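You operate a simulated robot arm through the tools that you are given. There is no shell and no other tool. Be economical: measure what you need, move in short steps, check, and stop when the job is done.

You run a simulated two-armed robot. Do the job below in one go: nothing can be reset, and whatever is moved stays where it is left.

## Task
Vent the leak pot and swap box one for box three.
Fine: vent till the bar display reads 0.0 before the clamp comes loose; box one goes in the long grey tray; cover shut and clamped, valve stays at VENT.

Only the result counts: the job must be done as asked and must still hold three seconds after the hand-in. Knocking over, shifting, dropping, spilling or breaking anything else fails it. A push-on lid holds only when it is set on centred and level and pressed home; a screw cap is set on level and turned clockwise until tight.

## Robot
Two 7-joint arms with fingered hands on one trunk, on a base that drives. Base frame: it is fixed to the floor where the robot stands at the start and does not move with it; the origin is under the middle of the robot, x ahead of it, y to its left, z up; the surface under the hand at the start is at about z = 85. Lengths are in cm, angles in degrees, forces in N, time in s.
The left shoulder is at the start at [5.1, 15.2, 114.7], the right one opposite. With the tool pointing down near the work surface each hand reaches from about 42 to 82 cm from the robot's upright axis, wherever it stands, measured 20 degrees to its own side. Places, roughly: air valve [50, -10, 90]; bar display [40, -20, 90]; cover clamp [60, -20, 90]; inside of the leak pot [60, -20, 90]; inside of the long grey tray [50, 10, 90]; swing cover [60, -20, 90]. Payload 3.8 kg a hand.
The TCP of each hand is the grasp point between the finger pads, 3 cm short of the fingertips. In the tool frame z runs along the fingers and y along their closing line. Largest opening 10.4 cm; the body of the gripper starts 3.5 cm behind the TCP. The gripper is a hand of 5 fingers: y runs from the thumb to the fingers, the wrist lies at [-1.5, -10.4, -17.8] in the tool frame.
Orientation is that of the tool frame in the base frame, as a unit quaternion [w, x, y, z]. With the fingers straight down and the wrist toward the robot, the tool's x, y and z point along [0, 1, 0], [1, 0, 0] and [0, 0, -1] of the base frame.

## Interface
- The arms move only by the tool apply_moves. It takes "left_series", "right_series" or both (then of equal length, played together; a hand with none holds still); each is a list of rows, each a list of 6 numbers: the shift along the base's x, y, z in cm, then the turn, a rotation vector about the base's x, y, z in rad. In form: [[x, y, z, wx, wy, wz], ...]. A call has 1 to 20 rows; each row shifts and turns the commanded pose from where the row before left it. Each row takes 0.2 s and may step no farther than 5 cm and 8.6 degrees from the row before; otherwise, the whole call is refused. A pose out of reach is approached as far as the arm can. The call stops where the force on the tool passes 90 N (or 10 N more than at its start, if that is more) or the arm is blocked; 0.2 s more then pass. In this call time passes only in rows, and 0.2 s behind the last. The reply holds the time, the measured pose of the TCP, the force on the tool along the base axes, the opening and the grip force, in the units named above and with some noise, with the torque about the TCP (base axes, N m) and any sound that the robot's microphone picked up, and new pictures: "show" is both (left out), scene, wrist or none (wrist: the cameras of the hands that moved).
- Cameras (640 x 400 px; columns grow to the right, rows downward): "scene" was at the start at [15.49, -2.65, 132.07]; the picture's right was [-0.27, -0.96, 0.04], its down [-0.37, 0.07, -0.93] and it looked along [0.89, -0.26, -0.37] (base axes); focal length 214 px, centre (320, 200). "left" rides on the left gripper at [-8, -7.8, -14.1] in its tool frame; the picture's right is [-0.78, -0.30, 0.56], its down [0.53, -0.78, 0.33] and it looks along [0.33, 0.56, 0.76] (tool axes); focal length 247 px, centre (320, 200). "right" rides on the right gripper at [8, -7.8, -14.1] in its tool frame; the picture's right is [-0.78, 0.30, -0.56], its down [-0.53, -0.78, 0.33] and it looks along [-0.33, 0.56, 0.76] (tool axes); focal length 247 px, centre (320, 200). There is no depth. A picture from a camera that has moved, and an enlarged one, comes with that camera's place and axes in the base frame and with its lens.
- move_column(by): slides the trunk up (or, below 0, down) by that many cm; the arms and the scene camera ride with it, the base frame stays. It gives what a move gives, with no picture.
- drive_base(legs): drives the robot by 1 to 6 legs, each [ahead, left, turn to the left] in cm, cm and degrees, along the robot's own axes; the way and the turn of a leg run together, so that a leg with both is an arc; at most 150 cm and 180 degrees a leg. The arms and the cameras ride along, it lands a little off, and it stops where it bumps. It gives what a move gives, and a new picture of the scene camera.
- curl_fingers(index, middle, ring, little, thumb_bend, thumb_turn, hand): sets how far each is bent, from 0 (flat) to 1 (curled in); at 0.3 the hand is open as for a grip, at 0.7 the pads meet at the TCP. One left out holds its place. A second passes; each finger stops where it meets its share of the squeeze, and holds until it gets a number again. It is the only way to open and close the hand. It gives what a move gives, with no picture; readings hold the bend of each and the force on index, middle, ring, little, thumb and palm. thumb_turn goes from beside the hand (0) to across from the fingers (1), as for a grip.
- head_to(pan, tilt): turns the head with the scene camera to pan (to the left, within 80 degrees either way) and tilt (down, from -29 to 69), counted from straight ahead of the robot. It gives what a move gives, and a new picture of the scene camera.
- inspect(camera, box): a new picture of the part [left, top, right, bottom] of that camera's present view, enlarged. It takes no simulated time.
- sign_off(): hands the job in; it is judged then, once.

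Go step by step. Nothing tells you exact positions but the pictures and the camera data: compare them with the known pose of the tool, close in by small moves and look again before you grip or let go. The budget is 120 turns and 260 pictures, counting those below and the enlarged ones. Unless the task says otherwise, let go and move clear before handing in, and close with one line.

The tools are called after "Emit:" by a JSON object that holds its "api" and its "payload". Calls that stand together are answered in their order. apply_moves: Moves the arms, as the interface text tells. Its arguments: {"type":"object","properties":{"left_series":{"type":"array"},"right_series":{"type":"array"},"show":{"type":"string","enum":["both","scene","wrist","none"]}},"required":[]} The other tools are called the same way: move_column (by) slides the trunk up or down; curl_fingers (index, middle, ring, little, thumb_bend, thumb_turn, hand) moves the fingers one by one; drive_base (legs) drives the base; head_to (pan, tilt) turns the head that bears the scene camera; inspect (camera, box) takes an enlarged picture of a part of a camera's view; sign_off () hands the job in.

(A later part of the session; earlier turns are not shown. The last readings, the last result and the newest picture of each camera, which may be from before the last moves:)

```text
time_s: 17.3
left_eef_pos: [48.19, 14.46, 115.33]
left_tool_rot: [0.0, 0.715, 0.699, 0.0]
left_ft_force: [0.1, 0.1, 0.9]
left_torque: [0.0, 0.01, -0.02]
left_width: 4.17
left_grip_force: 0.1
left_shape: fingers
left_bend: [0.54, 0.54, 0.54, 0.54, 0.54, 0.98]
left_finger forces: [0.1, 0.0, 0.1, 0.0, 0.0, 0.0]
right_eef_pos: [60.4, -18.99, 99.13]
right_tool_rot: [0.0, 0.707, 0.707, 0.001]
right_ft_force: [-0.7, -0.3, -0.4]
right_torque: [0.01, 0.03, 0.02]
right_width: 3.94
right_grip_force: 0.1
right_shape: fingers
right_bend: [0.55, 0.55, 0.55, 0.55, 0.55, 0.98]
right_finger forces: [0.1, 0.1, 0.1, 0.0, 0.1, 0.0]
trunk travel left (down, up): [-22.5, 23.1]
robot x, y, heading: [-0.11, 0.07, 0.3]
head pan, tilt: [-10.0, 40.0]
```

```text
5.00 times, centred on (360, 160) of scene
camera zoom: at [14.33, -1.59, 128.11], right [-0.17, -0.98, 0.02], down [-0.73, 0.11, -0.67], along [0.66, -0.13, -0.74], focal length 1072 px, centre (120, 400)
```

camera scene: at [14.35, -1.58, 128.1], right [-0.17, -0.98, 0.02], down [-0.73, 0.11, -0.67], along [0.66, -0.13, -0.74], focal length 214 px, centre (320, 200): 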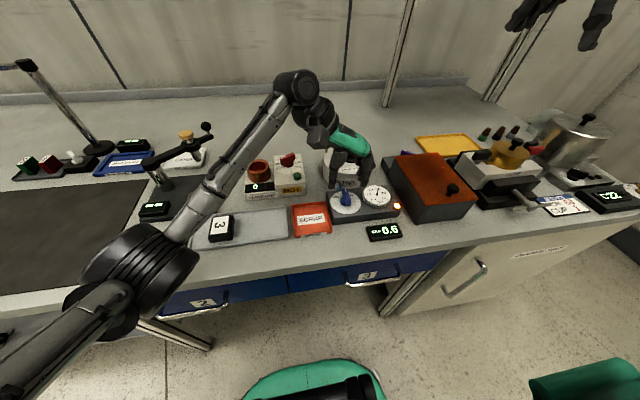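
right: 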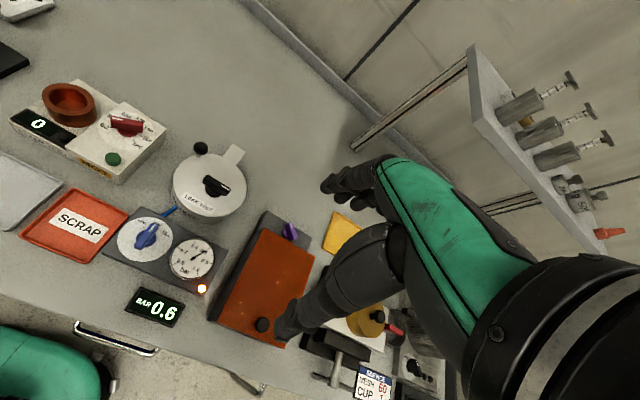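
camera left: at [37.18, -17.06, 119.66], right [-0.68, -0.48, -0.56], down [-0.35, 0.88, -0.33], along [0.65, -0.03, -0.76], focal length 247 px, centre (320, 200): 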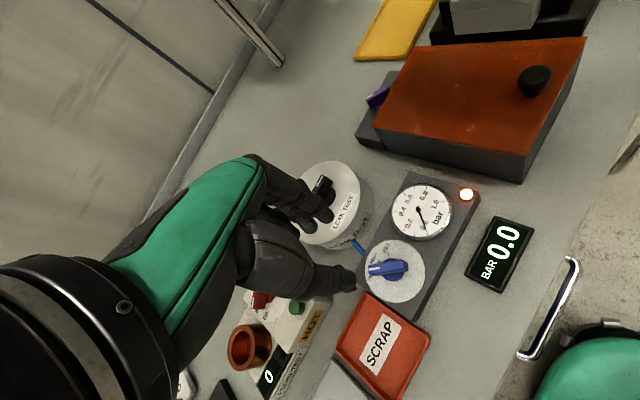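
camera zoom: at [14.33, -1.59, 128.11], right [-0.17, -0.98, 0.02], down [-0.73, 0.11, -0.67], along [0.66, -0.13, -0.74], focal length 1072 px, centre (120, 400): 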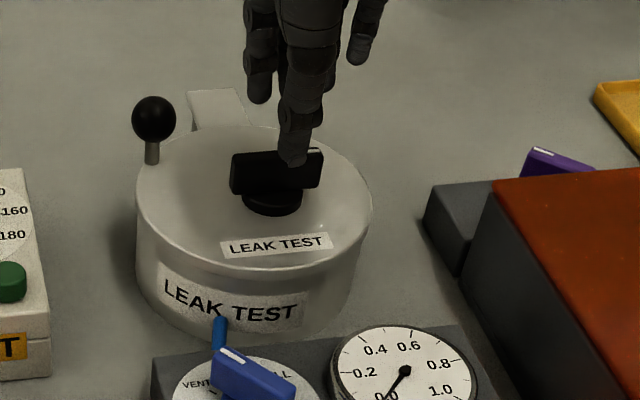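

Emit:
{"api": "apply_moves", "payload": {"right_series": [[0.1, 0.1, -1.7, 0, 0, 0], [0.1, 0.1, -1.6, 0, 0, 0]], "show": "none"}}

Emit:
{"api": "inspect", "payload": {"camera": "right", "box": [200, 140, 420, 300]}}

Emit:
{"api": "inspect", "payload": {"camera": "scene", "box": [310, 120, 410, 200]}}

```text
time_s: 17.9
left_eef_pos: [48.2, 14.35, 115.25]
left_tool_rot: [0.0, 0.714, 0.7, 0.0]
left_ft_force: [-0.2, -0.3, -0.2]
left_torque: [0.0, 0.01, -0.01]
left_width: 4.16
left_grip_force: 0.0
left_shape: fingers
left_bend: [0.54, 0.54, 0.54, 0.54, 0.54, 0.98]
left_finger forces: [0.0, 0.0, 0.0, 0.1, 0.0, 0.0]
right_eef_pos: [60.62, -18.68, 95.72]
right_tool_rot: [0.0, 0.708, 0.706, -0.001]
right_ft_force: [0.9, 0.2, 0.4]
right_torque: [0.04, 0.02, -0.01]
right_width: 3.96
right_grip_force: 0.1
right_shape: fingers
right_bend: [0.55, 0.55, 0.55, 0.55, 0.55, 0.98]
right_finger forces: [0.1, 0.1, 0.0, 0.0, 0.0, 0.0]
trunk travel left (down, up): [-22.5, 23.1]
robot x, y, heading: [-0.01, 0.22, -0.1]
head pan, tilt: [-10.0, 40.0]
```

```text
2.50 times, centred on (310, 220) of right
camera zoom: at [52.95, -10.76, 109.79], right [0.3, -0.78, 0.56], down [-0.78, -0.53, -0.33], along [0.56, -0.33, -0.76], focal length 617 px, centre (345, 150)
```

zoom: 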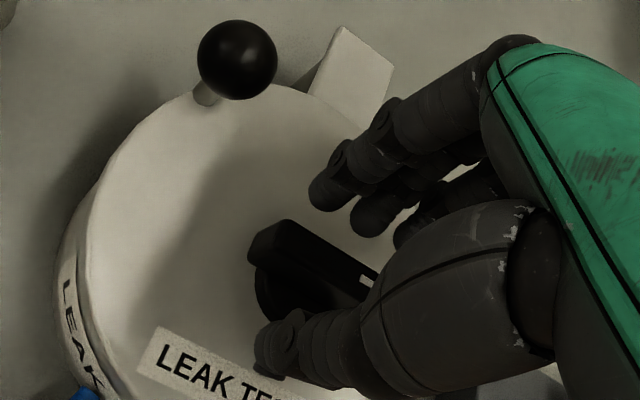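

```text
5.00 times, centred on (360, 160) of scene
camera zoom: at [14.34, -1.59, 128.11], right [-0.17, -0.98, 0.02], down [-0.73, 0.11, -0.67], along [0.66, -0.13, -0.74], focal length 1072 px, centre (120, 400)
```

zoom: 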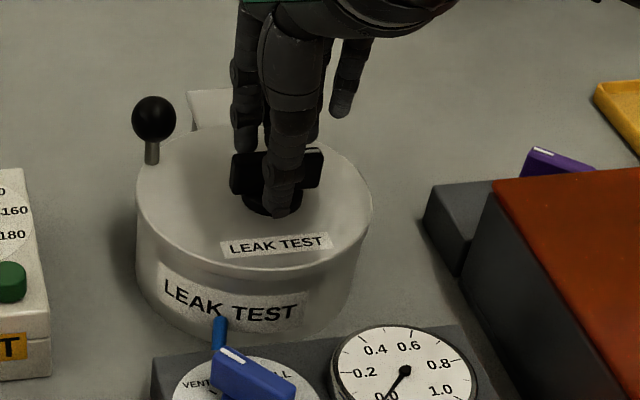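

Emit:
{"api": "curl_fingers", "payload": {"hand": "right", "index": 0.68, "middle": 0.68, "ring": 0.68, "little": 0.68, "thumb_bend": 0.68}}

Emit:
{"api": "apply_moves", "payload": {"right_series": [[0, 0, 0, 0, 0, 0.12], [0, 0, 0, 0, 0, 0.12], [0, 0, 0, 0, 0, 0.12]], "show": "none"}}

Emit:
{"api": "inspect", "payload": {"camera": "scene", "box": [310, 120, 410, 200]}}

Emit:
{"api": "inspect", "payload": {"camera": "right", "box": [200, 140, 420, 300]}}

```text
time_s: 18.9
left_eef_pos: [48.25, 14.37, 115.26]
left_tool_rot: [-0.001, 0.714, 0.7, -0.001]
left_ft_force: [0.4, -0.3, -0.5]
left_torque: [-0.02, 0.01, 0.0]
left_width: 4.13
left_grip_force: 0.1
left_shape: fingers
left_bend: [0.54, 0.54, 0.54, 0.54, 0.54, 0.98]
left_finger forces: [0.0, 0.0, 0.2, 0.1, 0.0, 0.1]
right_eef_pos: [60.57, -18.71, 95.64]
right_tool_rot: [0.0, 0.707, 0.707, -0.001]
right_ft_force: [3.9, 0.2, -1.3]
right_torque: [0.0, -0.09, 0.04]
right_width: 0.98
right_grip_force: 2.7
right_shape: fingers
right_bend: [0.66, 0.67, 0.67, 0.68, 0.67, 0.98]
right_finger forces: [1.4, 1.5, 1.1, 0.0, 1.0, 0.0]
trunk travel left (down, up): [-22.5, 23.1]
robot x, y, heading: [-0.08, 0.16, -0.1]
head pan, tilt: [-10.0, 40.0]
```

```text
time_s: 19.7
left_eef_pos: [48.34, 14.39, 115.24]
left_tool_rot: [0.0, 0.714, 0.7, 0.0]
left_ft_force: [0.5, -0.1, 0.9]
left_torque: [0.01, -0.02, 0.0]
left_width: 4.14
left_grip_force: 0.0
left_shape: fingers
left_bend: [0.54, 0.54, 0.54, 0.54, 0.54, 0.98]
left_finger forces: [0.0, 0.0, 0.0, 0.0, 0.1, 0.0]
right_eef_pos: [60.71, -18.76, 95.71]
right_tool_rot: [0.001, 0.569, 0.823, 0.0]
right_ft_force: [3.5, -2.1, 1.5]
right_torque: [-0.02, -0.09, -0.05]
right_width: 1.06
right_grip_force: 2.4
right_shape: fingers
right_bend: [0.65, 0.68, 0.68, 0.68, 0.67, 0.97]
right_finger forces: [4.2, 0.0, 0.1, 0.1, 0.9, 0.0]
trunk travel left (down, up): [-22.5, 23.1]
robot x, y, heading: [-0.03, 0.15, 0.1]
head pan, tilt: [-10.0, 40.0]
```

```text
5.00 times, centred on (360, 160) of scene
camera zoom: at [14.36, -1.63, 128.11], right [-0.17, -0.98, 0.02], down [-0.74, 0.11, -0.67], along [0.66, -0.13, -0.74], focal length 1072 px, centre (120, 400)
```

zoom: 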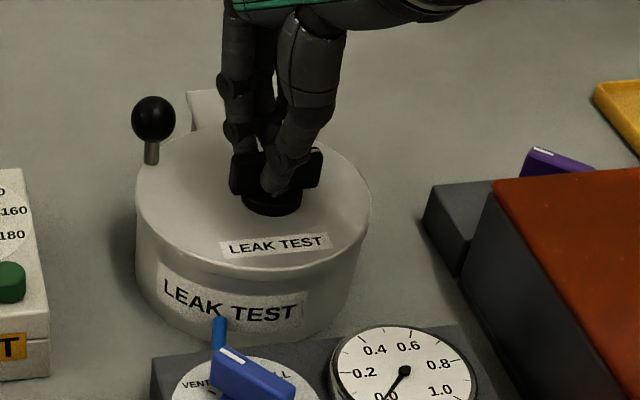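

```text
2.50 times, centred on (310, 220) of right
camera zoom: at [50.72, -14.09, 109.76], right [0.55, -0.62, 0.56], down [-0.54, -0.77, -0.33], along [0.64, -0.12, -0.76], focal length 617 px, centre (345, 150)
```

zoom: 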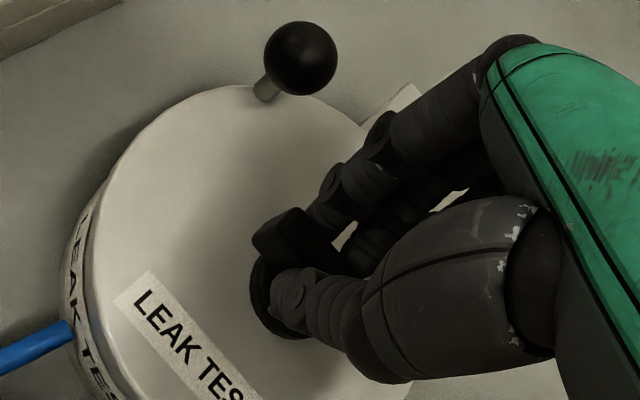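

The clamp bar hasn't followed the first 20°. The index finger is taking up load, so I turn further the same way and check.

Emit:
{"api": "apply_moves", "payload": {"right_series": [[0, 0, 0, 0, 0, 0.1], [0, 0, 0, 0, 0, 0.1]], "show": "none"}}

Emit:
{"api": "inspect", "payload": {"camera": "scene", "box": [310, 120, 410, 200]}}

```text
time_s: 20.3
left_eef_pos: [48.2, 14.33, 115.3]
left_tool_rot: [-0.001, 0.715, 0.699, 0.0]
left_ft_force: [0.4, 0.2, 0.6]
left_torque: [-0.02, -0.04, 0.04]
left_width: 4.14
left_grip_force: 0.0
left_shape: fingers
left_bend: [0.54, 0.54, 0.54, 0.54, 0.54, 0.98]
left_finger forces: [0.0, 0.0, 0.1, 0.0, 0.0, 0.1]
right_eef_pos: [60.69, -18.56, 95.7]
right_tool_rot: [0.0, 0.483, 0.875, -0.001]
right_ft_force: [1.8, 0.5, -1.1]
right_torque: [-0.02, -0.07, -0.06]
right_width: 1.1
right_grip_force: 2.2
right_shape: fingers
right_bend: [0.65, 0.68, 0.68, 0.68, 0.67, 0.97]
right_finger forces: [2.9, 0.0, 0.1, 0.1, 0.7, 0.0]
trunk travel left (down, up): [-22.5, 23.1]
robot x, y, heading: [-0.2, -0.02, 0.0]
head pan, tilt: [-10.0, 40.0]
```

```text
5.00 times, centred on (360, 160) of scene
camera zoom: at [14.33, -1.52, 128.11], right [-0.17, -0.98, 0.02], down [-0.73, 0.11, -0.67], along [0.66, -0.13, -0.74], focal length 1072 px, centre (120, 400)
```

zoom: 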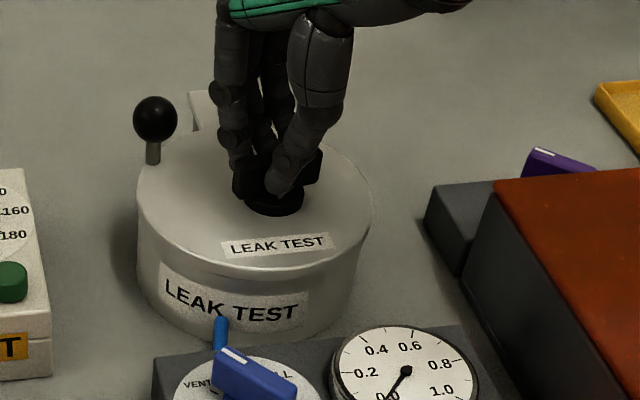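

The bar has begun to turn. I carry on counter-clockwise.

Emit:
{"api": "apply_moves", "payload": {"right_series": [[0, 0, 0, 0, 0, 0.125], [0, 0, 0, 0, 0, 0.125], [0, 0, 0, 0, 0, 0.125], [0, 0, 0, 0, 0, 0.125]], "show": "none"}}

Emit:
{"api": "inspect", "payload": {"camera": "scene", "box": [310, 120, 410, 200]}}

Emit:
{"api": "inspect", "payload": {"camera": "right", "box": [200, 140, 420, 300]}}

```text
time_s: 21.3
left_eef_pos: [48.29, 14.43, 115.2]
left_tool_rot: [0.0, 0.714, 0.7, 0.0]
left_ft_force: [-0.2, -0.4, 0.2]
left_torque: [0.0, 0.01, -0.02]
left_width: 4.11
left_grip_force: 0.0
left_shape: fingers
left_bend: [0.54, 0.54, 0.54, 0.54, 0.54, 0.98]
left_finger forces: [0.0, 0.1, 0.1, 0.0, 0.1, 0.0]
right_eef_pos: [60.71, -18.73, 95.7]
right_tool_rot: [-0.001, 0.484, 0.875, 0.0]
right_ft_force: [0.3, 0.9, -1.8]
right_torque: [0.02, -0.03, 0.01]
right_width: 1.13
right_grip_force: 1.1
right_shape: fingers
right_bend: [0.65, 0.68, 0.68, 0.68, 0.67, 0.97]
right_finger forces: [2.4, 0.0, 0.1, 0.1, 0.8, 0.0]
right hand out of reach, approached as far as the arm can: row 1, 2, 3, 4
trunk travel left (down, up): [-22.5, 23.1]
robot x, y, heading: [-0.19, -0.27, 0.0]
head pan, tilt: [-10.0, 40.0]
```

```text
5.00 times, centred on (360, 160) of scene
camera zoom: at [14.34, -1.56, 128.11], right [-0.17, -0.98, 0.02], down [-0.73, 0.11, -0.67], along [0.66, -0.13, -0.74], focal length 1072 px, centre (120, 400)
```

zoom: 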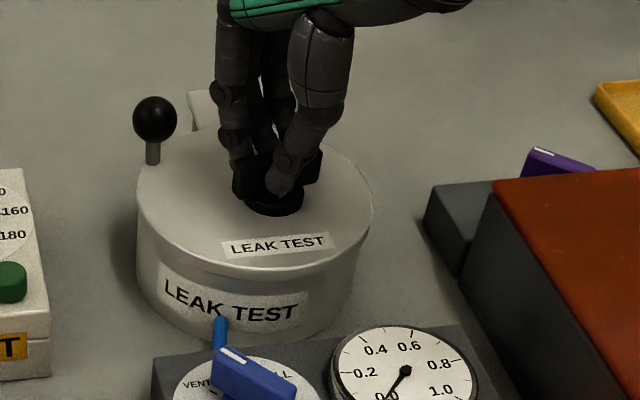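

```text
2.50 times, centred on (310, 220) of right
camera zoom: at [49.92, -16.07, 109.74], right [0.66, -0.5, 0.56], down [-0.37, -0.87, -0.33], along [0.65, 0.01, -0.76], focal length 617 px, centre (345, 150)
```

zoom: 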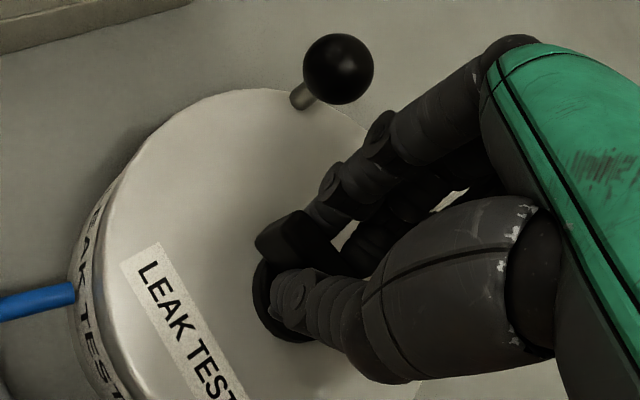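

The right wrist ran out of turn at about 32°. I let go, lift and see how far the knob turned.

Emit:
{"api": "curl_fingers", "payload": {"hand": "right", "index": 0.53, "middle": 0.53, "ring": 0.53, "little": 0.53, "thumb_bend": 0.53}}

Emit:
{"api": "apply_moves", "payload": {"right_series": [[0, 0, 2, 0, 0, 0], [0, 0, 3, 0, 0, 0]], "show": "none"}}

Emit:
{"api": "inspect", "payload": {"camera": "scene", "box": [310, 120, 410, 200]}}

Emit:
{"api": "inspect", "payload": {"camera": "right", "box": [200, 140, 420, 300]}}

```text
time_s: 22.3
left_eef_pos: [48.26, 14.34, 115.3]
left_tool_rot: [0.0, 0.715, 0.7, 0.0]
left_ft_force: [0.1, -0.3, -1.2]
left_torque: [-0.01, -0.02, 0.0]
left_width: 4.12
left_grip_force: 0.1
left_shape: fingers
left_bend: [0.54, 0.54, 0.54, 0.54, 0.54, 0.98]
left_finger forces: [0.0, 0.0, 0.0, 0.0, 0.0, 0.1]
right_eef_pos: [60.6, -18.62, 95.56]
right_tool_rot: [-0.001, 0.484, 0.875, 0.001]
right_ft_force: [0.9, 0.7, -0.3]
right_torque: [0.0, 0.01, 0.01]
right_width: 4.36
right_grip_force: 0.2
right_shape: fingers
right_bend: [0.53, 0.53, 0.53, 0.53, 0.53, 0.97]
right_finger forces: [0.1, 0.0, 0.0, 0.1, 0.0, 0.0]
trunk travel left (down, up): [-22.5, 23.1]
robot x, y, heading: [-0.01, -0.22, -0.3]
head pan, tilt: [-10.0, 40.0]
```

```text
time_s: 22.9
left_eef_pos: [48.18, 14.44, 115.27]
left_tool_rot: [-0.001, 0.714, 0.7, 0.0]
left_ft_force: [-0.1, 0.1, -0.3]
left_torque: [0.04, 0.01, 0.03]
left_width: 4.11
left_grip_force: 0.0
left_shape: fingers
left_bend: [0.54, 0.54, 0.54, 0.54, 0.54, 0.98]
left_finger forces: [0.0, 0.0, 0.1, 0.1, 0.0, 0.0]
right_eef_pos: [60.74, -18.55, 100.7]
right_tool_rot: [0.0, 0.485, 0.875, -0.001]
right_ft_force: [-0.1, 0.3, 0.6]
right_torque: [-0.04, 0.01, -0.01]
right_width: 4.41
right_grip_force: 0.1
right_shape: fingers
right_bend: [0.53, 0.53, 0.53, 0.53, 0.53, 0.97]
right_finger forces: [0.1, 0.0, 0.1, 0.1, 0.1, 0.0]
trunk travel left (down, up): [-22.5, 23.1]
robot x, y, heading: [-0.1, -0.17, 0.3]
head pan, tilt: [-10.0, 40.0]
```

```text
5.00 times, centred on (360, 160) of scene
camera zoom: at [14.24, -1.53, 128.13], right [-0.17, -0.98, 0.02], down [-0.73, 0.11, -0.67], along [0.66, -0.13, -0.74], focal length 1072 px, centre (120, 400)
```

zoom: 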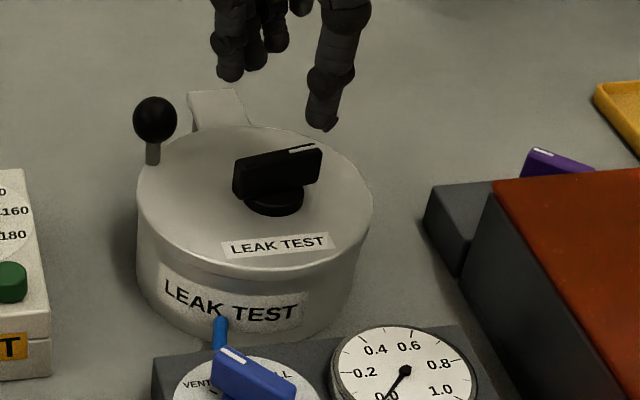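

```text
2.50 times, centred on (310, 220) of right
camera zoom: at [49.95, -15.98, 114.84], right [0.66, -0.5, 0.56], down [-0.38, -0.87, -0.33], along [0.65, 0.01, -0.76], focal length 617 px, centre (345, 150)
```

zoom: 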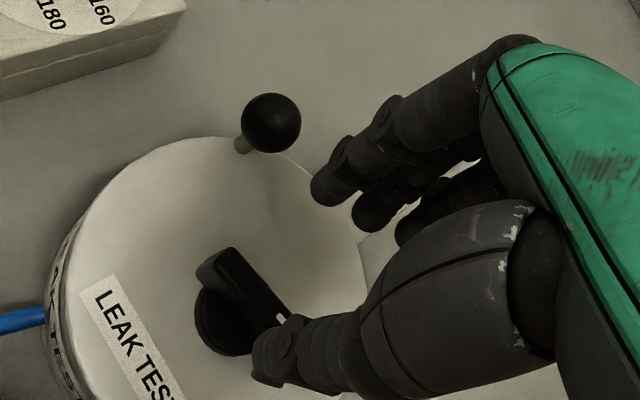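

The clamp bar turned about 17° counter-clockwise, so that direction works, but the right wrist is limited here. I'll raise the hand and move the robot about 34 cm to the right, so the right hand reaches across and has more turn and the left hand serves the pot and tray.

Emit:
{"api": "apply_moves", "payload": {"right_series": [[0, 0, 4, 0, 0, 0], [-2, -1, 4, 0, 0, -0.14], [-3, -1, 4, 0, 0, -0.14], [-3, -1, 4, 0, 0, -0.14], [-3, 0, 4, 0, 0, -0.14], [-3, 0, 0, 0, 0, 0]], "left_series": [[0, 0, 2, 0, 0, 0], [0, 0, 2, 0, 0, 0], [0, 0, 2, 0, 0, 0], [0, 0, 2, 0, 0, 0], [0, 0, 2, 0, 0, 0], [0, 0, 0, 0, 0, 0]], "show": "none"}}

Emit:
{"api": "drive_base", "payload": {"legs": [[0, -34, 0]]}}

Emit:
{"api": "head_to", "payload": {"pan": 14, "tilt": 38}}

```text
refused: row 3 steps farther than a row can; nothing moved
```

```text
time_s: 25.1
left_eef_pos: [48.22, -19.86, 115.44]
left_tool_rot: [0.0, 0.717, 0.697, 0.0]
left_ft_force: [1.1, 0.9, 0.4]
left_torque: [0.03, 0.02, 0.05]
left_width: 4.13
left_grip_force: 0.1
left_shape: fingers
left_bend: [0.54, 0.54, 0.54, 0.54, 0.54, 0.98]
left_finger forces: [0.0, 0.1, 0.0, 0.1, 0.1, 0.1]
right_eef_pos: [60.47, -53.03, 100.68]
right_tool_rot: [0.0, 0.488, 0.873, 0.0]
right_ft_force: [0.4, -0.4, -0.6]
right_torque: [-0.01, -0.02, 0.02]
right_width: 4.4
right_grip_force: 0.1
right_shape: fingers
right_bend: [0.53, 0.53, 0.53, 0.53, 0.53, 0.97]
right_finger forces: [0.1, 0.1, 0.0, 0.1, 0.1, 0.1]
trunk travel left (down, up): [-22.5, 23.1]
robot x, y, heading: [-0.04, -33.77, -0.5]
head pan, tilt: [-10.0, 40.0]
camera scene: at [14.17, -35.64, 128.11], right [-0.18, -0.98, 0.02], down [-0.73, 0.12, -0.67], along [0.66, -0.14, -0.74], focal length 214 px, centre (320, 200)
```

scene: 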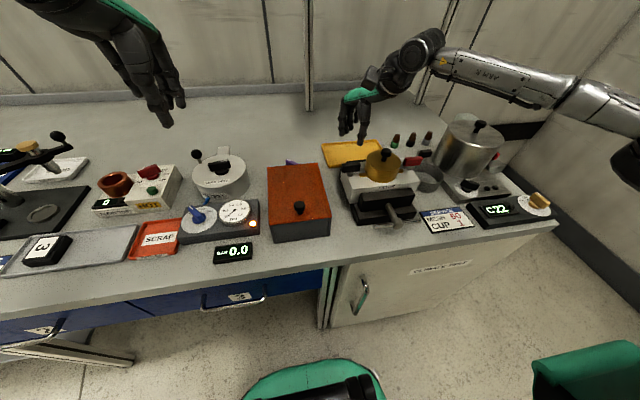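

```text
time_s: 26.0
left_eef_pos: [48.2, -19.91, 115.26]
left_tool_rot: [0.0, 0.717, 0.697, 0.0]
left_ft_force: [0.8, 0.3, 0.3]
left_torque: [0.02, 0.02, -0.05]
left_width: 4.13
left_grip_force: 0.0
left_shape: fingers
left_bend: [0.54, 0.54, 0.54, 0.54, 0.54, 0.98]
left_finger forces: [0.0, 0.0, 0.1, 0.0, 0.1, 0.0]
right_eef_pos: [60.41, -52.98, 100.67]
right_tool_rot: [0.0, 0.488, 0.873, 0.0]
right_ft_force: [0.1, 0.4, 0.4]
right_torque: [0.01, 0.01, -0.01]
right_width: 4.4
right_grip_force: 0.0
right_shape: fingers
right_bend: [0.53, 0.53, 0.53, 0.53, 0.53, 0.97]
right_finger forces: [0.0, 0.1, 0.1, 0.0, 0.1, 0.0]
trunk travel left (down, up): [-22.5, 23.1]
robot x, y, heading: [-0.17, -33.88, -0.1]
head pan, tilt: [14.0, 38.0]
camera scene: at [14.25, -32.09, 128.41], right [0.23, -0.97, -0.03], down [-0.7, -0.14, -0.7], along [0.67, 0.19, -0.72], focal length 214 px, centre (320, 200)
```

scene: 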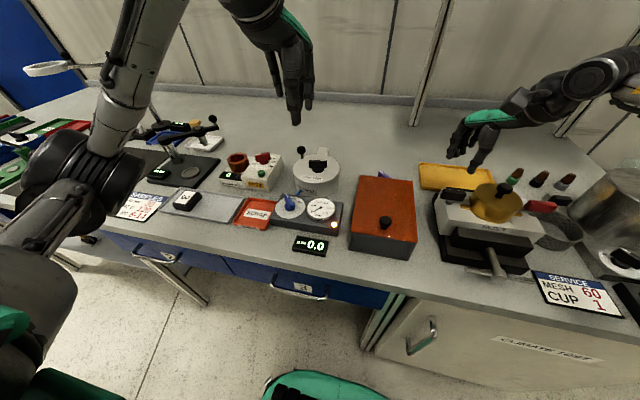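

The raise was refused, but the drive went ahead and touched nothing. I now lift the right hand straight up and clear the left hand to the left, in small steps.

Emit:
{"api": "apply_moves", "payload": {"right_series": [[0, 0, 4, 0, 0, 0], [0, 0, 4, 0, 0, 0], [0, 0, 4, 0, 0, 0], [0, 0, 0, 0, 0, 0], [0, 0, 0, 0, 0, 0], [0, 0, 0, 0, 0, 0], [0, 4, 0, 0, 0, 0], [0, 4, 0, 0, 0, 0], [0, 4, 0, 0, 0, 0], [0, 4, 0, 0, 0, 0], [0, 4, 0, 0, 0, 0], [0, 4, 0, 0, 0, 0], [0, 4, 0, 0, 0, 0], [0, 4, 0, 0, 0, 0], [0, 2.3, 0, 0, 0, 0]], "left_series": [[0, 2, 3, 0, 0, 0], [0, 3, 3, 0, 0, 0], [0, 4, 2, 0, 0, 0], [0, 4, 0, 0, 0, 0], [0, 4, 0, 0, 0, 0], [0, 4, 0, 0, 0, 0], [0, 4, 0, 0, 0, 0], [0, 4, 0, 0, 0, 0], [0, 3, 0, 0, 0, 0], [0, 0, 0, 0, 0, 0], [0, 0, 0, 0, 0, 0], [0, 0, 0, 0, 0, 0], [0, 0, 0, 0, 0, 0], [0, 0, 0, 0, 0, 0], [0, 0, 0, 0, 0, 0]], "show": "scene"}}

Emit:
{"api": "inspect", "payload": {"camera": "right", "box": [160, 80, 480, 320]}}

```text
time_s: 29.2
left_eef_pos: [48.18, 11.95, 123.19]
left_tool_rot: [0.0, 0.717, 0.697, 0.0]
left_ft_force: [-0.2, 1.0, -0.1]
left_torque: [-0.03, 0.02, 0.02]
left_width: 4.11
left_grip_force: 0.3
left_shape: fingers
left_bend: [0.54, 0.54, 0.54, 0.54, 0.54, 0.98]
left_finger forces: [0.0, 0.0, 0.2, 0.1, 0.1, 0.0]
right_eef_pos: [60.21, -18.56, 104.62]
right_tool_rot: [0.001, 0.488, 0.873, 0.0]
right_ft_force: [0.1, 0.7, -0.7]
right_torque: [-0.02, 0.03, 0.0]
right_width: 4.39
right_grip_force: 0.1
right_shape: fingers
right_bend: [0.53, 0.53, 0.53, 0.53, 0.53, 0.97]
right_finger forces: [0.1, 0.1, 0.0, 0.0, 0.0, 0.0]
right hand out of reach, approached as far as the arm can: row 1, 2, 3
trunk travel left (down, up): [-22.5, 23.1]
robot x, y, heading: [0.27, -33.99, -0.2]
head pan, tilt: [14.0, 38.0]
camera scene: at [14.23, -32.02, 128.41], right [0.23, -0.97, -0.03], down [-0.7, -0.14, -0.7], along [0.67, 0.19, -0.72], focal length 214 px, centre (320, 200)
```

scene: 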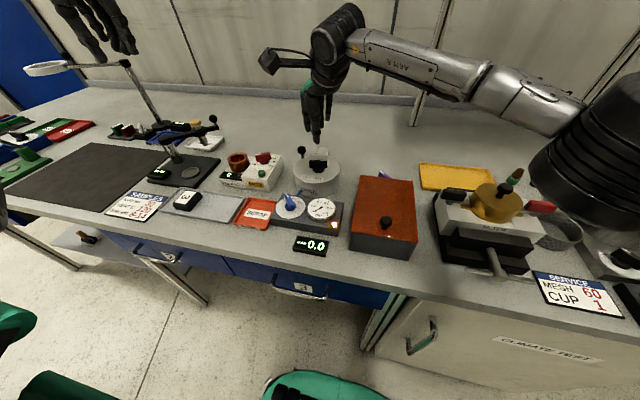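

```text
1.67 times, centred on (320, 200) of right
camera zoom: at [49.42, -15.9, 118.77], right [0.66, -0.51, 0.56], down [-0.38, -0.86, -0.33], along [0.65, 0.01, -0.76], focal length 412 px, centre (320, 200)
```

zoom: 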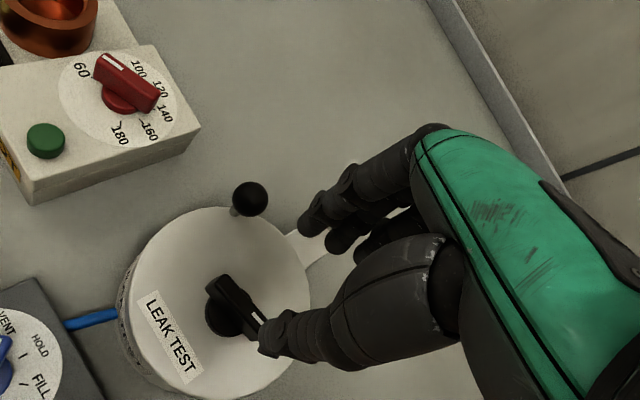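

The right hand is back over the pot. I test here, clear above the knob, how far it can now turn counter-clockwise.

Emit:
{"api": "apply_moves", "payload": {"right_series": [[0, 0, 0, 0, 0, 0.14], [0, 0, 0, 0, 0, 0.14], [0, 0, 0, 0, 0, 0.14], [0, 0, 0, 0, 0, 0.14], [0, 0, 0, 0, 0, 0.14], [0, 0, 0, 0, 0, 0.14], [0, 0, 0, 0, 0, 0.14], [0, 0, 0, 0, 0, 0.14]], "show": "none"}}

```text
time_s: 31.0
left_eef_pos: [48.15, 12.09, 123.15]
left_tool_rot: [0.0, 0.717, 0.697, 0.0]
left_ft_force: [-0.6, 0.8, -0.6]
left_torque: [-0.06, 0.0, 0.01]
left_width: 4.13
left_grip_force: 0.1
left_shape: fingers
left_bend: [0.54, 0.54, 0.54, 0.54, 0.54, 0.98]
left_finger forces: [0.0, 0.1, 0.0, 0.0, 0.1, 0.0]
right_eef_pos: [57.18, -20.37, 101.41]
right_tool_rot: [0.002, 0.302, 0.953, 0.0]
right_ft_force: [-1.0, 0.2, 0.2]
right_torque: [-0.07, 0.01, 0.02]
right_width: 4.42
right_grip_force: 0.1
right_shape: fingers
right_bend: [0.53, 0.53, 0.53, 0.53, 0.53, 0.97]
right_finger forces: [0.0, 0.1, 0.0, 0.0, 0.0, 0.1]
right hand out of reach, approached as far as the arm can: row 3, 4, 5, 6, 7, 8
trunk travel left (down, up): [-22.5, 23.1]
robot x, y, heading: [0.08, -33.71, -0.3]
head pan, tilt: [14.0, 38.0]
```

The turn is limited by distance, since the hand was pulled toward the robot. I drive 8 cm closer; the fingertips stay above everything there.

Emit:
{"api": "apply_moves", "payload": {"right_series": [[-2, 0, 3, 0, 0, 0], [-2, 0, 3, 0, 0, 0]], "show": "none"}}

Emit:
{"api": "drive_base", "payload": {"legs": [[8, 0, 0]]}}

```text
time_s: 31.6
left_eef_pos: [48.06, 11.94, 123.23]
left_tool_rot: [0.0, 0.717, 0.697, -0.001]
left_ft_force: [-0.2, 0.7, -0.8]
left_torque: [-0.03, 0.02, -0.01]
left_width: 4.13
left_grip_force: 0.2
left_shape: fingers
left_bend: [0.54, 0.54, 0.54, 0.54, 0.54, 0.98]
left_finger forces: [0.0, 0.0, 0.1, 0.0, 0.1, 0.0]
right_eef_pos: [52.82, -20.44, 107.59]
right_tool_rot: [0.003, 0.302, 0.953, 0.0]
right_ft_force: [1.3, 0.0, 0.1]
right_torque: [0.02, 0.0, 0.03]
right_width: 4.4
right_grip_force: 0.0
right_shape: fingers
right_bend: [0.53, 0.53, 0.53, 0.53, 0.53, 0.97]
right_finger forces: [0.1, 0.0, 0.0, 0.0, 0.0, 0.0]
trunk travel left (down, up): [-22.5, 23.1]
robot x, y, heading: [0.11, -34.02, -0.5]
head pan, tilt: [14.0, 38.0]
```

```text
time_s: 32.7
left_eef_pos: [56.04, 11.91, 123.2]
left_tool_rot: [-0.001, 0.717, 0.697, 0.0]
left_ft_force: [-0.4, 0.8, -0.1]
left_torque: [0.0, -0.01, 0.0]
left_width: 4.12
left_grip_force: 0.1
left_shape: fingers
left_bend: [0.54, 0.54, 0.54, 0.54, 0.54, 0.98]
left_finger forces: [0.0, 0.0, 0.0, 0.1, 0.1, 0.0]
right_eef_pos: [61.08, -20.47, 107.61]
right_tool_rot: [0.003, 0.303, 0.953, 0.001]
right_ft_force: [-0.4, 0.7, 0.3]
right_torque: [-0.01, -0.02, -0.01]
right_width: 4.39
right_grip_force: 0.1
right_shape: fingers
right_bend: [0.53, 0.53, 0.53, 0.53, 0.53, 0.97]
right_finger forces: [0.0, 0.0, 0.1, 0.0, 0.1, 0.0]
trunk travel left (down, up): [-22.5, 23.1]
robot x, y, heading: [7.5, -33.8, -0.5]
head pan, tilt: [14.0, 38.0]
camera scene: at [22.15, -32.15, 128.44], right [0.23, -0.97, -0.03], down [-0.7, -0.14, -0.7], along [0.67, 0.19, -0.72], focal length 214 px, centre (320, 200)
```

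scene: 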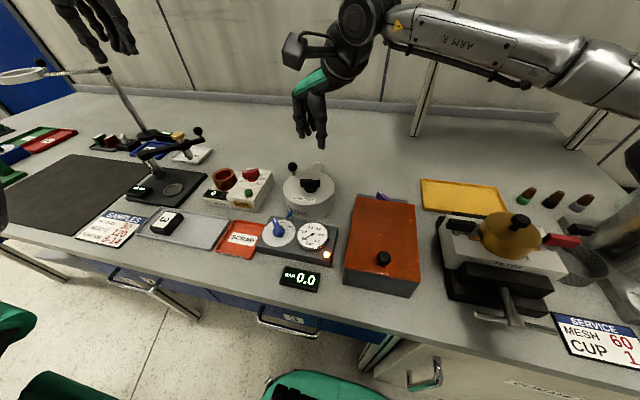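

Driven 8 cm closer with nothing touched. I test the turn again at this height while centring over the knob.

Emit:
{"api": "apply_moves", "payload": {"right_series": [[-0.2, 0.8, -0.9, 0, 0, 0.1], [-0.2, 0.8, -0.9, 0, 0, 0.14], [0, 0, -0.9, 0, 0, 0.14], [0, 0, -0.9, 0, 0, 0.14], [0, 0, 0, 0, 0, 0.14]], "show": "none"}}

Emit:
{"api": "inspect", "payload": {"camera": "right", "box": [160, 80, 480, 320]}}

```text
time_s: 33.9
left_eef_pos: [56.06, 11.88, 123.17]
left_tool_rot: [0.0, 0.717, 0.697, -0.001]
left_ft_force: [-0.8, -0.4, 0.6]
left_torque: [-0.01, 0.02, -0.01]
left_width: 4.12
left_grip_force: 0.0
left_shape: fingers
left_bend: [0.54, 0.54, 0.54, 0.54, 0.54, 0.98]
left_finger forces: [0.1, 0.1, 0.0, 0.0, 0.0, 0.0]
right_eef_pos: [60.89, -19.73, 106.68]
right_tool_rot: [0.002, 0.254, 0.967, 0.001]
right_ft_force: [0.5, -0.7, 0.1]
right_torque: [0.01, 0.03, -0.04]
right_width: 4.41
right_grip_force: 0.1
right_shape: fingers
right_bend: [0.53, 0.53, 0.53, 0.53, 0.53, 0.97]
right_finger forces: [0.0, 0.0, 0.1, 0.0, 0.0, 0.1]
right hand out of reach, approached as far as the arm can: row 2, 3, 4, 5
trunk travel left (down, up): [-22.5, 23.1]
robot x, y, heading: [7.7, -34.01, -0.4]
head pan, tilt: [14.0, 38.0]
```

```text
1.67 times, centred on (320, 200) of right
camera zoom: at [50.11, -22.57, 120.72], right [0.82, -0.12, 0.56], down [0.08, -0.94, -0.33], along [0.57, 0.32, -0.76], focal length 412 px, centre (320, 200)
```

zoom: 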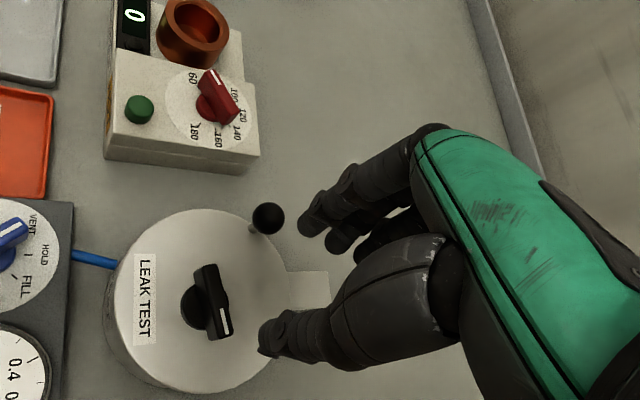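

At this distance the hand turns to about 60°. I'll re-grip the bar at about 17° and turn it to 60°, then push the rest with the index finger if it's needed.

Emit:
{"api": "apply_moves", "payload": {"right_series": [[-0.1, 0.3, 0, 0, 0, -0.13], [-0.1, 0.3, 0, 0, 0, -0.13], [-0.1, 0.3, 0, 0, 0, -0.13], [0, 0, 0, 0, 0, -0.13], [0, 0, 0, 0, 0, -0.13], [0, 0, -3, 0, 0, -0.1], [0, 0, -4, 0, 0, 0]], "show": "none"}}

Emit:
{"api": "inspect", "payload": {"camera": "right", "box": [200, 140, 420, 300]}}

Emit:
{"api": "inspect", "payload": {"camera": "scene", "box": [250, 130, 350, 210]}}

```text
time_s: 35.5
left_eef_pos: [56.21, 11.94, 123.16]
left_tool_rot: [0.0, 0.717, 0.697, 0.0]
left_ft_force: [0.3, -0.6, -0.1]
left_torque: [0.01, 0.01, 0.0]
left_width: 4.16
left_grip_force: 0.0
left_shape: fingers
left_bend: [0.54, 0.54, 0.54, 0.54, 0.54, 0.98]
left_finger forces: [0.0, 0.0, 0.0, 0.0, 0.0, 0.1]
right_eef_pos: [60.63, -18.9, 99.63]
right_tool_rot: [0.002, 0.592, 0.806, 0.0]
right_ft_force: [-0.2, -0.3, 0.6]
right_torque: [0.0, -0.03, -0.01]
right_width: 4.41
right_grip_force: 0.1
right_shape: fingers
right_bend: [0.53, 0.53, 0.53, 0.53, 0.53, 0.97]
right_finger forces: [0.0, 0.0, 0.0, 0.0, 0.0, 0.0]
trunk travel left (down, up): [-22.5, 23.1]
robot x, y, heading: [8.07, -34.07, -0.5]
head pan, tilt: [14.0, 38.0]
```

```text
2.50 times, centred on (310, 220) of right
camera zoom: at [50.73, -13.66, 113.62], right [0.51, -0.65, 0.56], down [-0.58, -0.74, -0.33], along [0.63, -0.15, -0.76], focal length 617 px, centre (345, 150)
```

zoom: 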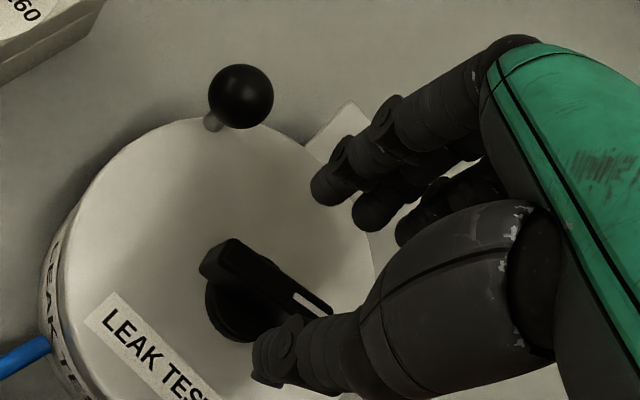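

```text
5.00 times, centred on (300, 170) of scene
camera zoom: at [22.34, -32.16, 128.39], right [0.23, -0.97, -0.03], down [-0.7, -0.14, -0.7], along [0.67, 0.19, -0.72], focal length 1072 px, centre (420, 350)
```

zoom: 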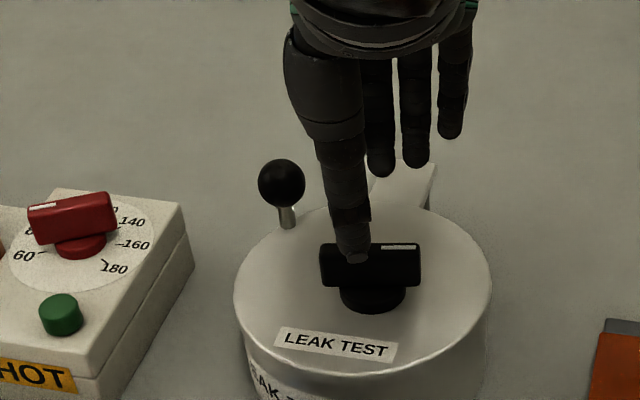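

Emit:
{"api": "apply_moves", "payload": {"right_series": [[0, 0, -2, 0, 0, 0], [0, 0, -1.9, 0, 0, 0]], "show": "none"}}

Emit:
{"api": "curl_fingers", "payload": {"hand": "right", "index": 0.72, "middle": 0.72, "ring": 0.72, "little": 0.68, "thumb_bend": 0.72}}

Emit:
{"api": "apply_moves", "payload": {"right_series": [[0, 0, 0, 0, 0, 0.1], [0, 0, 0, 0, 0, 0.1], [0, 0, 0, 0, 0, 0.1], [0, 0, 0, 0, 0, 0.1], [0, 0, 0, 0, 0, 0.1], [0, 0, 0, 0, 0, 0.1], [0, 0, 0, 0, 0, 0.1]], "show": "none"}}

Emit:
{"api": "inspect", "payload": {"camera": "scene", "box": [250, 130, 350, 210]}}

Emit:
{"api": "inspect", "payload": {"camera": "right", "box": [200, 140, 420, 300]}}

```text
time_s: 36.1
left_eef_pos: [56.22, 11.87, 123.26]
left_tool_rot: [0.0, 0.717, 0.698, 0.0]
left_ft_force: [0.3, 0.4, 0.6]
left_torque: [0.01, -0.01, -0.01]
left_width: 4.15
left_grip_force: 0.0
left_shape: fingers
left_bend: [0.54, 0.54, 0.54, 0.54, 0.54, 0.98]
left_finger forces: [0.0, 0.1, 0.0, 0.0, 0.0, 0.1]
right_eef_pos: [60.62, -18.77, 95.66]
right_tool_rot: [0.002, 0.591, 0.807, 0.0]
right_ft_force: [-0.3, -0.7, -0.2]
right_torque: [-0.04, 0.05, -0.04]
right_width: 4.4
right_grip_force: 0.0
right_shape: fingers
right_bend: [0.53, 0.53, 0.53, 0.53, 0.53, 0.97]
right_finger forces: [0.0, 0.1, 0.0, 0.0, 0.0, 0.1]
trunk travel left (down, up): [-22.5, 23.1]
robot x, y, heading: [8.05, -33.98, -0.5]
head pan, tilt: [14.0, 38.0]
```

```text
time_s: 37.1
left_eef_pos: [56.32, 11.93, 122.94]
left_tool_rot: [-0.001, 0.717, 0.697, 0.0]
left_ft_force: [0.8, 0.4, 0.1]
left_torque: [-0.02, 0.02, -0.01]
left_width: 4.14
left_grip_force: 0.1
left_shape: fingers
left_bend: [0.54, 0.54, 0.54, 0.54, 0.54, 0.98]
left_finger forces: [0.1, 0.0, 0.0, 0.0, 0.0, 0.1]
right_eef_pos: [60.64, -18.89, 95.58]
right_tool_rot: [0.003, 0.591, 0.807, 0.0]
right_ft_force: [7.1, 1.0, -4.9]
right_torque: [0.09, -0.13, 0.08]
right_width: 0.78
right_grip_force: 8.3
right_shape: fingers
right_bend: [0.71, 0.67, 0.71, 0.68, 0.69, 0.97]
right_finger forces: [5.8, 3.9, 2.5, 0.0, 4.4, 0.0]
trunk travel left (down, up): [-22.5, 23.1]
robot x, y, heading: [8.23, -34.17, -0.6]
head pan, tilt: [14.0, 38.0]
```

```text
time_s: 38.7
left_eef_pos: [56.26, 11.81, 123.15]
left_tool_rot: [0.0, 0.717, 0.697, 0.0]
left_ft_force: [-0.7, 0.3, 0.4]
left_torque: [-0.02, -0.01, 0.01]
left_width: 4.14
left_grip_force: 0.0
left_shape: fingers
left_bend: [0.54, 0.54, 0.54, 0.54, 0.54, 0.98]
left_finger forces: [0.0, 0.0, 0.0, 0.0, 0.1, 0.0]
right_eef_pos: [60.6, -18.79, 95.61]
right_tool_rot: [0.002, 0.277, 0.961, 0.0]
right_ft_force: [4.3, -1.2, -3.6]
right_torque: [0.01, -0.1, -0.08]
right_width: 0.85
right_grip_force: 6.7
right_shape: fingers
right_bend: [0.71, 0.71, 0.72, 0.68, 0.69, 0.97]
right_finger forces: [6.9, 2.0, 0.0, 0.1, 5.2, 0.0]
trunk travel left (down, up): [-22.5, 23.1]
robot x, y, heading: [7.82, -33.77, -0.5]
head pan, tilt: [14.0, 38.0]
```

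```text
5.00 times, centred on (300, 170) of scene
camera zoom: at [22.39, -32.15, 128.39], right [0.23, -0.97, -0.03], down [-0.7, -0.14, -0.7], along [0.67, 0.19, -0.72], focal length 1072 px, centre (420, 350)
```

zoom: 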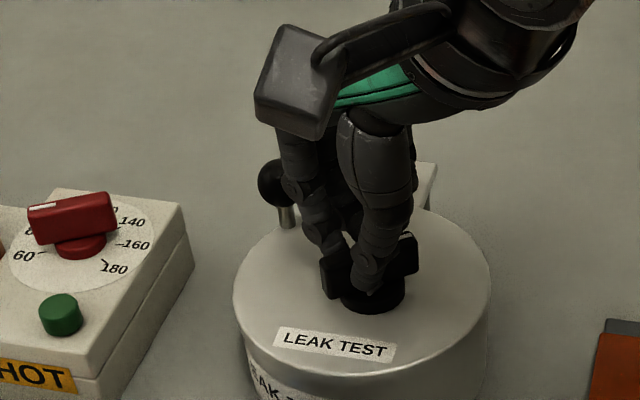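

```text
2.50 times, centred on (310, 220) of right
camera zoom: at [49.7, -21.12, 109.69], right [0.81, -0.16, 0.56], down [0.04, -0.94, -0.33], along [0.58, 0.29, -0.76], focal length 617 px, centre (345, 150)
```

zoom: 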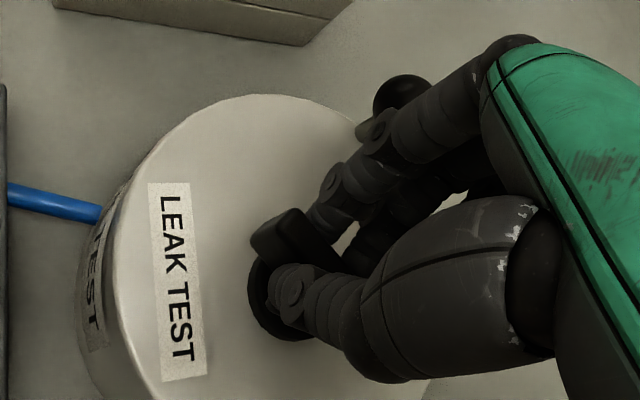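

The bar has followed to about 45°. I open the thumb and the other fingers and use the index finger alone to push the bar's near end further round.

Emit:
{"api": "curl_fingers", "payload": {"hand": "right", "middle": 0.45, "ring": 0.45, "little": 0.45, "thumb_bend": 0.45}}

Emit:
{"api": "apply_moves", "payload": {"right_series": [[-0.15, -0.4, 0, 0, 0, 0], [-0.15, -0.4, 0, 0, 0, 0], [-0.15, -0.4, 0, 0, 0, 0], [-0.1, -0.4, 0, 0, 0, 0]], "show": "none"}}

Emit:
{"api": "inspect", "payload": {"camera": "scene", "box": [250, 130, 350, 210]}}

Emit:
{"api": "inspect", "payload": {"camera": "right", "box": [200, 140, 420, 300]}}

```text
time_s: 39.7
left_eef_pos: [56.17, 11.87, 123.14]
left_tool_rot: [0.0, 0.717, 0.697, 0.0]
left_ft_force: [-0.8, -0.4, 0.0]
left_torque: [0.01, -0.01, 0.01]
left_width: 4.13
left_grip_force: 0.1
left_shape: fingers
left_bend: [0.54, 0.54, 0.54, 0.54, 0.54, 0.98]
left_finger forces: [0.0, 0.1, 0.1, 0.0, 0.0, 0.0]
right_eef_pos: [60.64, -18.78, 95.75]
right_tool_rot: [0.002, 0.279, 0.96, 0.0]
right_ft_force: [3.2, 1.1, -2.2]
right_torque: [0.03, -0.1, -0.04]
right_width: 3.4
right_grip_force: 2.1
right_shape: fingers
right_bend: [0.71, 0.45, 0.45, 0.45, 0.45, 0.97]
right_finger forces: [3.9, 0.0, 0.1, 0.1, 0.0, 0.1]
trunk travel left (down, up): [-22.5, 23.1]
robot x, y, heading: [7.85, -34.15, -0.3]
head pan, tilt: [14.0, 38.0]
```

```text
time_s: 40.7
left_eef_pos: [56.15, 11.93, 123.19]
left_tool_rot: [-0.001, 0.717, 0.697, 0.0]
left_ft_force: [0.5, -0.2, 0.2]
left_torque: [-0.04, 0.07, -0.04]
left_width: 4.14
left_grip_force: 0.0
left_shape: fingers
left_bend: [0.54, 0.54, 0.54, 0.54, 0.54, 0.98]
left_finger forces: [0.0, 0.0, 0.1, 0.0, 0.0, 0.0]
right_eef_pos: [60.04, -20.26, 95.64]
right_tool_rot: [0.002, 0.278, 0.961, 0.001]
right_ft_force: [3.0, 1.1, -0.3]
right_torque: [0.02, -0.03, 0.02]
right_width: 3.25
right_grip_force: 2.0
right_shape: fingers
right_bend: [0.71, 0.45, 0.45, 0.45, 0.45, 0.97]
right_finger forces: [2.8, 0.0, 0.0, 0.0, 0.0, 0.1]
trunk travel left (down, up): [-22.5, 23.1]
robot x, y, heading: [7.82, -34.22, -0.5]
head pan, tilt: [14.0, 38.0]
```

```text
5.00 times, centred on (300, 170) of scene
camera zoom: at [22.31, -32.13, 128.4], right [0.23, -0.97, -0.03], down [-0.7, -0.14, -0.7], along [0.67, 0.19, -0.72], focal length 1072 px, centre (420, 350)
```

zoom: 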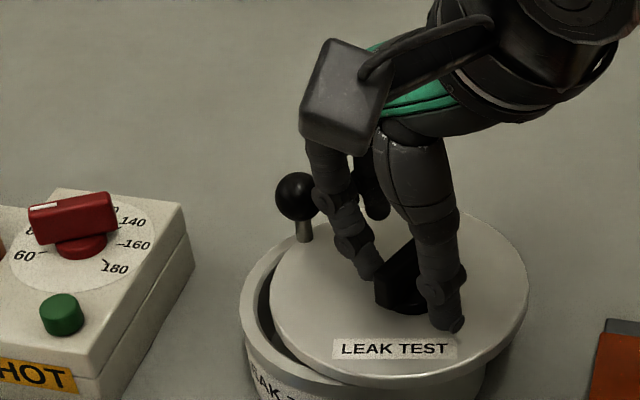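

```text
2.50 times, centred on (310, 220) of right
camera zoom: at [49.09, -22.68, 109.72], right [0.81, -0.17, 0.56], down [0.04, -0.94, -0.33], along [0.58, 0.29, -0.76], focal length 617 px, centre (345, 150)
```

zoom: 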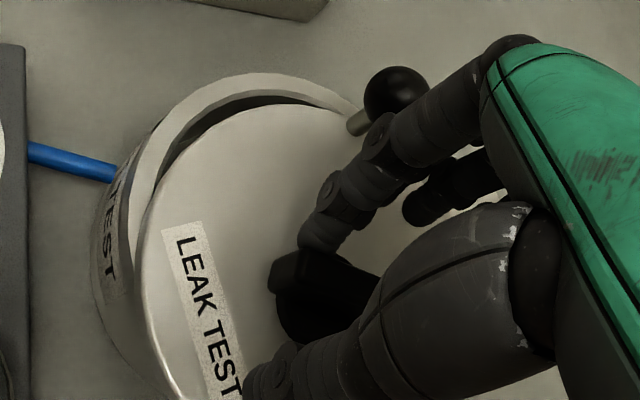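

The clamp has let go and the cover already swings to the right about its rear pivot. I keep pushing it round along that arc.

Emit:
{"api": "apply_moves", "payload": {"right_series": [[0.1, -0.6, 0, 0, 0, 0], [0.15, -0.65, 0, 0, 0, 0], [0.2, -0.65, 0, 0, 0, 0], [0.25, -0.65, 0, 0, 0, 0], [0.3, -0.65, 0, 0, 0, 0], [0.35, -0.65, 0, 0, 0, 0], [0.4, -0.65, 0, 0, 0, 0], [0.45, -0.6, 0, 0, 0, 0]], "show": "none"}}

Emit:
{"api": "inspect", "payload": {"camera": "scene", "box": [250, 120, 370, 220]}}

Emit:
{"api": "inspect", "payload": {"camera": "right", "box": [160, 80, 480, 320]}}

```text
time_s: 42.5
left_eef_pos: [56.16, 12.0, 123.12]
left_tool_rot: [0.0, 0.717, 0.697, 0.0]
left_ft_force: [-0.7, -0.1, 0.3]
left_torque: [0.01, -0.03, -0.02]
left_width: 4.12
left_grip_force: 0.1
left_shape: fingers
left_bend: [0.54, 0.54, 0.54, 0.54, 0.54, 0.98]
left_finger forces: [0.0, 0.0, 0.1, 0.1, 0.0, 0.0]
right_eef_pos: [62.18, -25.42, 95.71]
right_tool_rot: [0.001, 0.278, 0.961, 0.001]
right_ft_force: [-0.1, 2.2, -1.9]
right_torque: [0.05, -0.02, 0.0]
right_width: 3.24
right_grip_force: 1.1
right_shape: fingers
right_bend: [0.71, 0.45, 0.45, 0.45, 0.45, 0.97]
right_finger forces: [2.0, 0.1, 0.1, 0.0, 0.1, 0.0]
trunk travel left (down, up): [-22.5, 23.1]
robot x, y, heading: [7.51, -33.97, -0.3]
head pan, tilt: [14.0, 38.0]
```

```text
4.00 times, centred on (310, 170) of scene
camera zoom: at [22.3, -32.12, 128.4], right [0.23, -0.97, -0.03], down [-0.7, -0.14, -0.7], along [0.67, 0.19, -0.72], focal length 858 px, centre (360, 320)
```

zoom: 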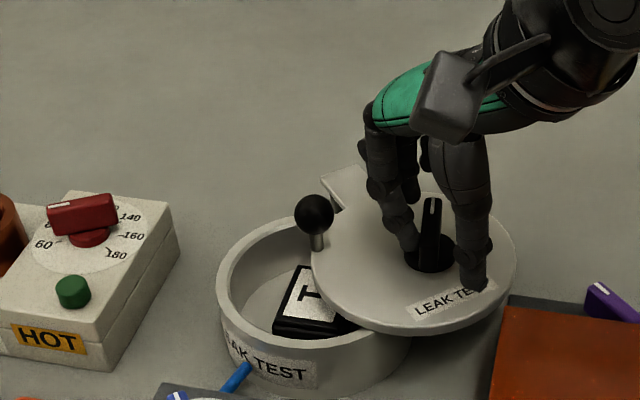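

```text
1.67 times, centred on (320, 200) of right
camera zoom: at [51.29, -27.79, 109.78], right [0.81, -0.17, 0.56], down [0.04, -0.94, -0.33], along [0.58, 0.29, -0.76], focal length 412 px, centre (320, 200)
```

zoom: 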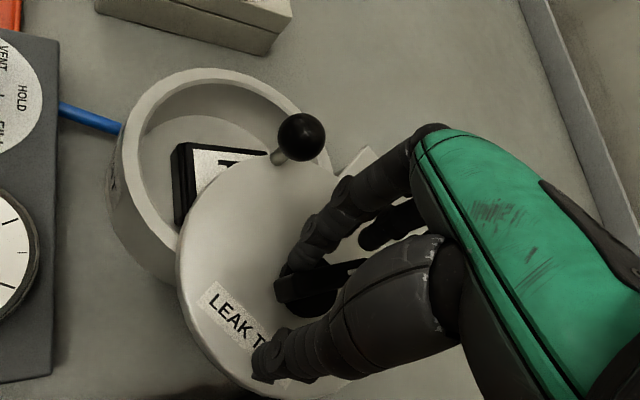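

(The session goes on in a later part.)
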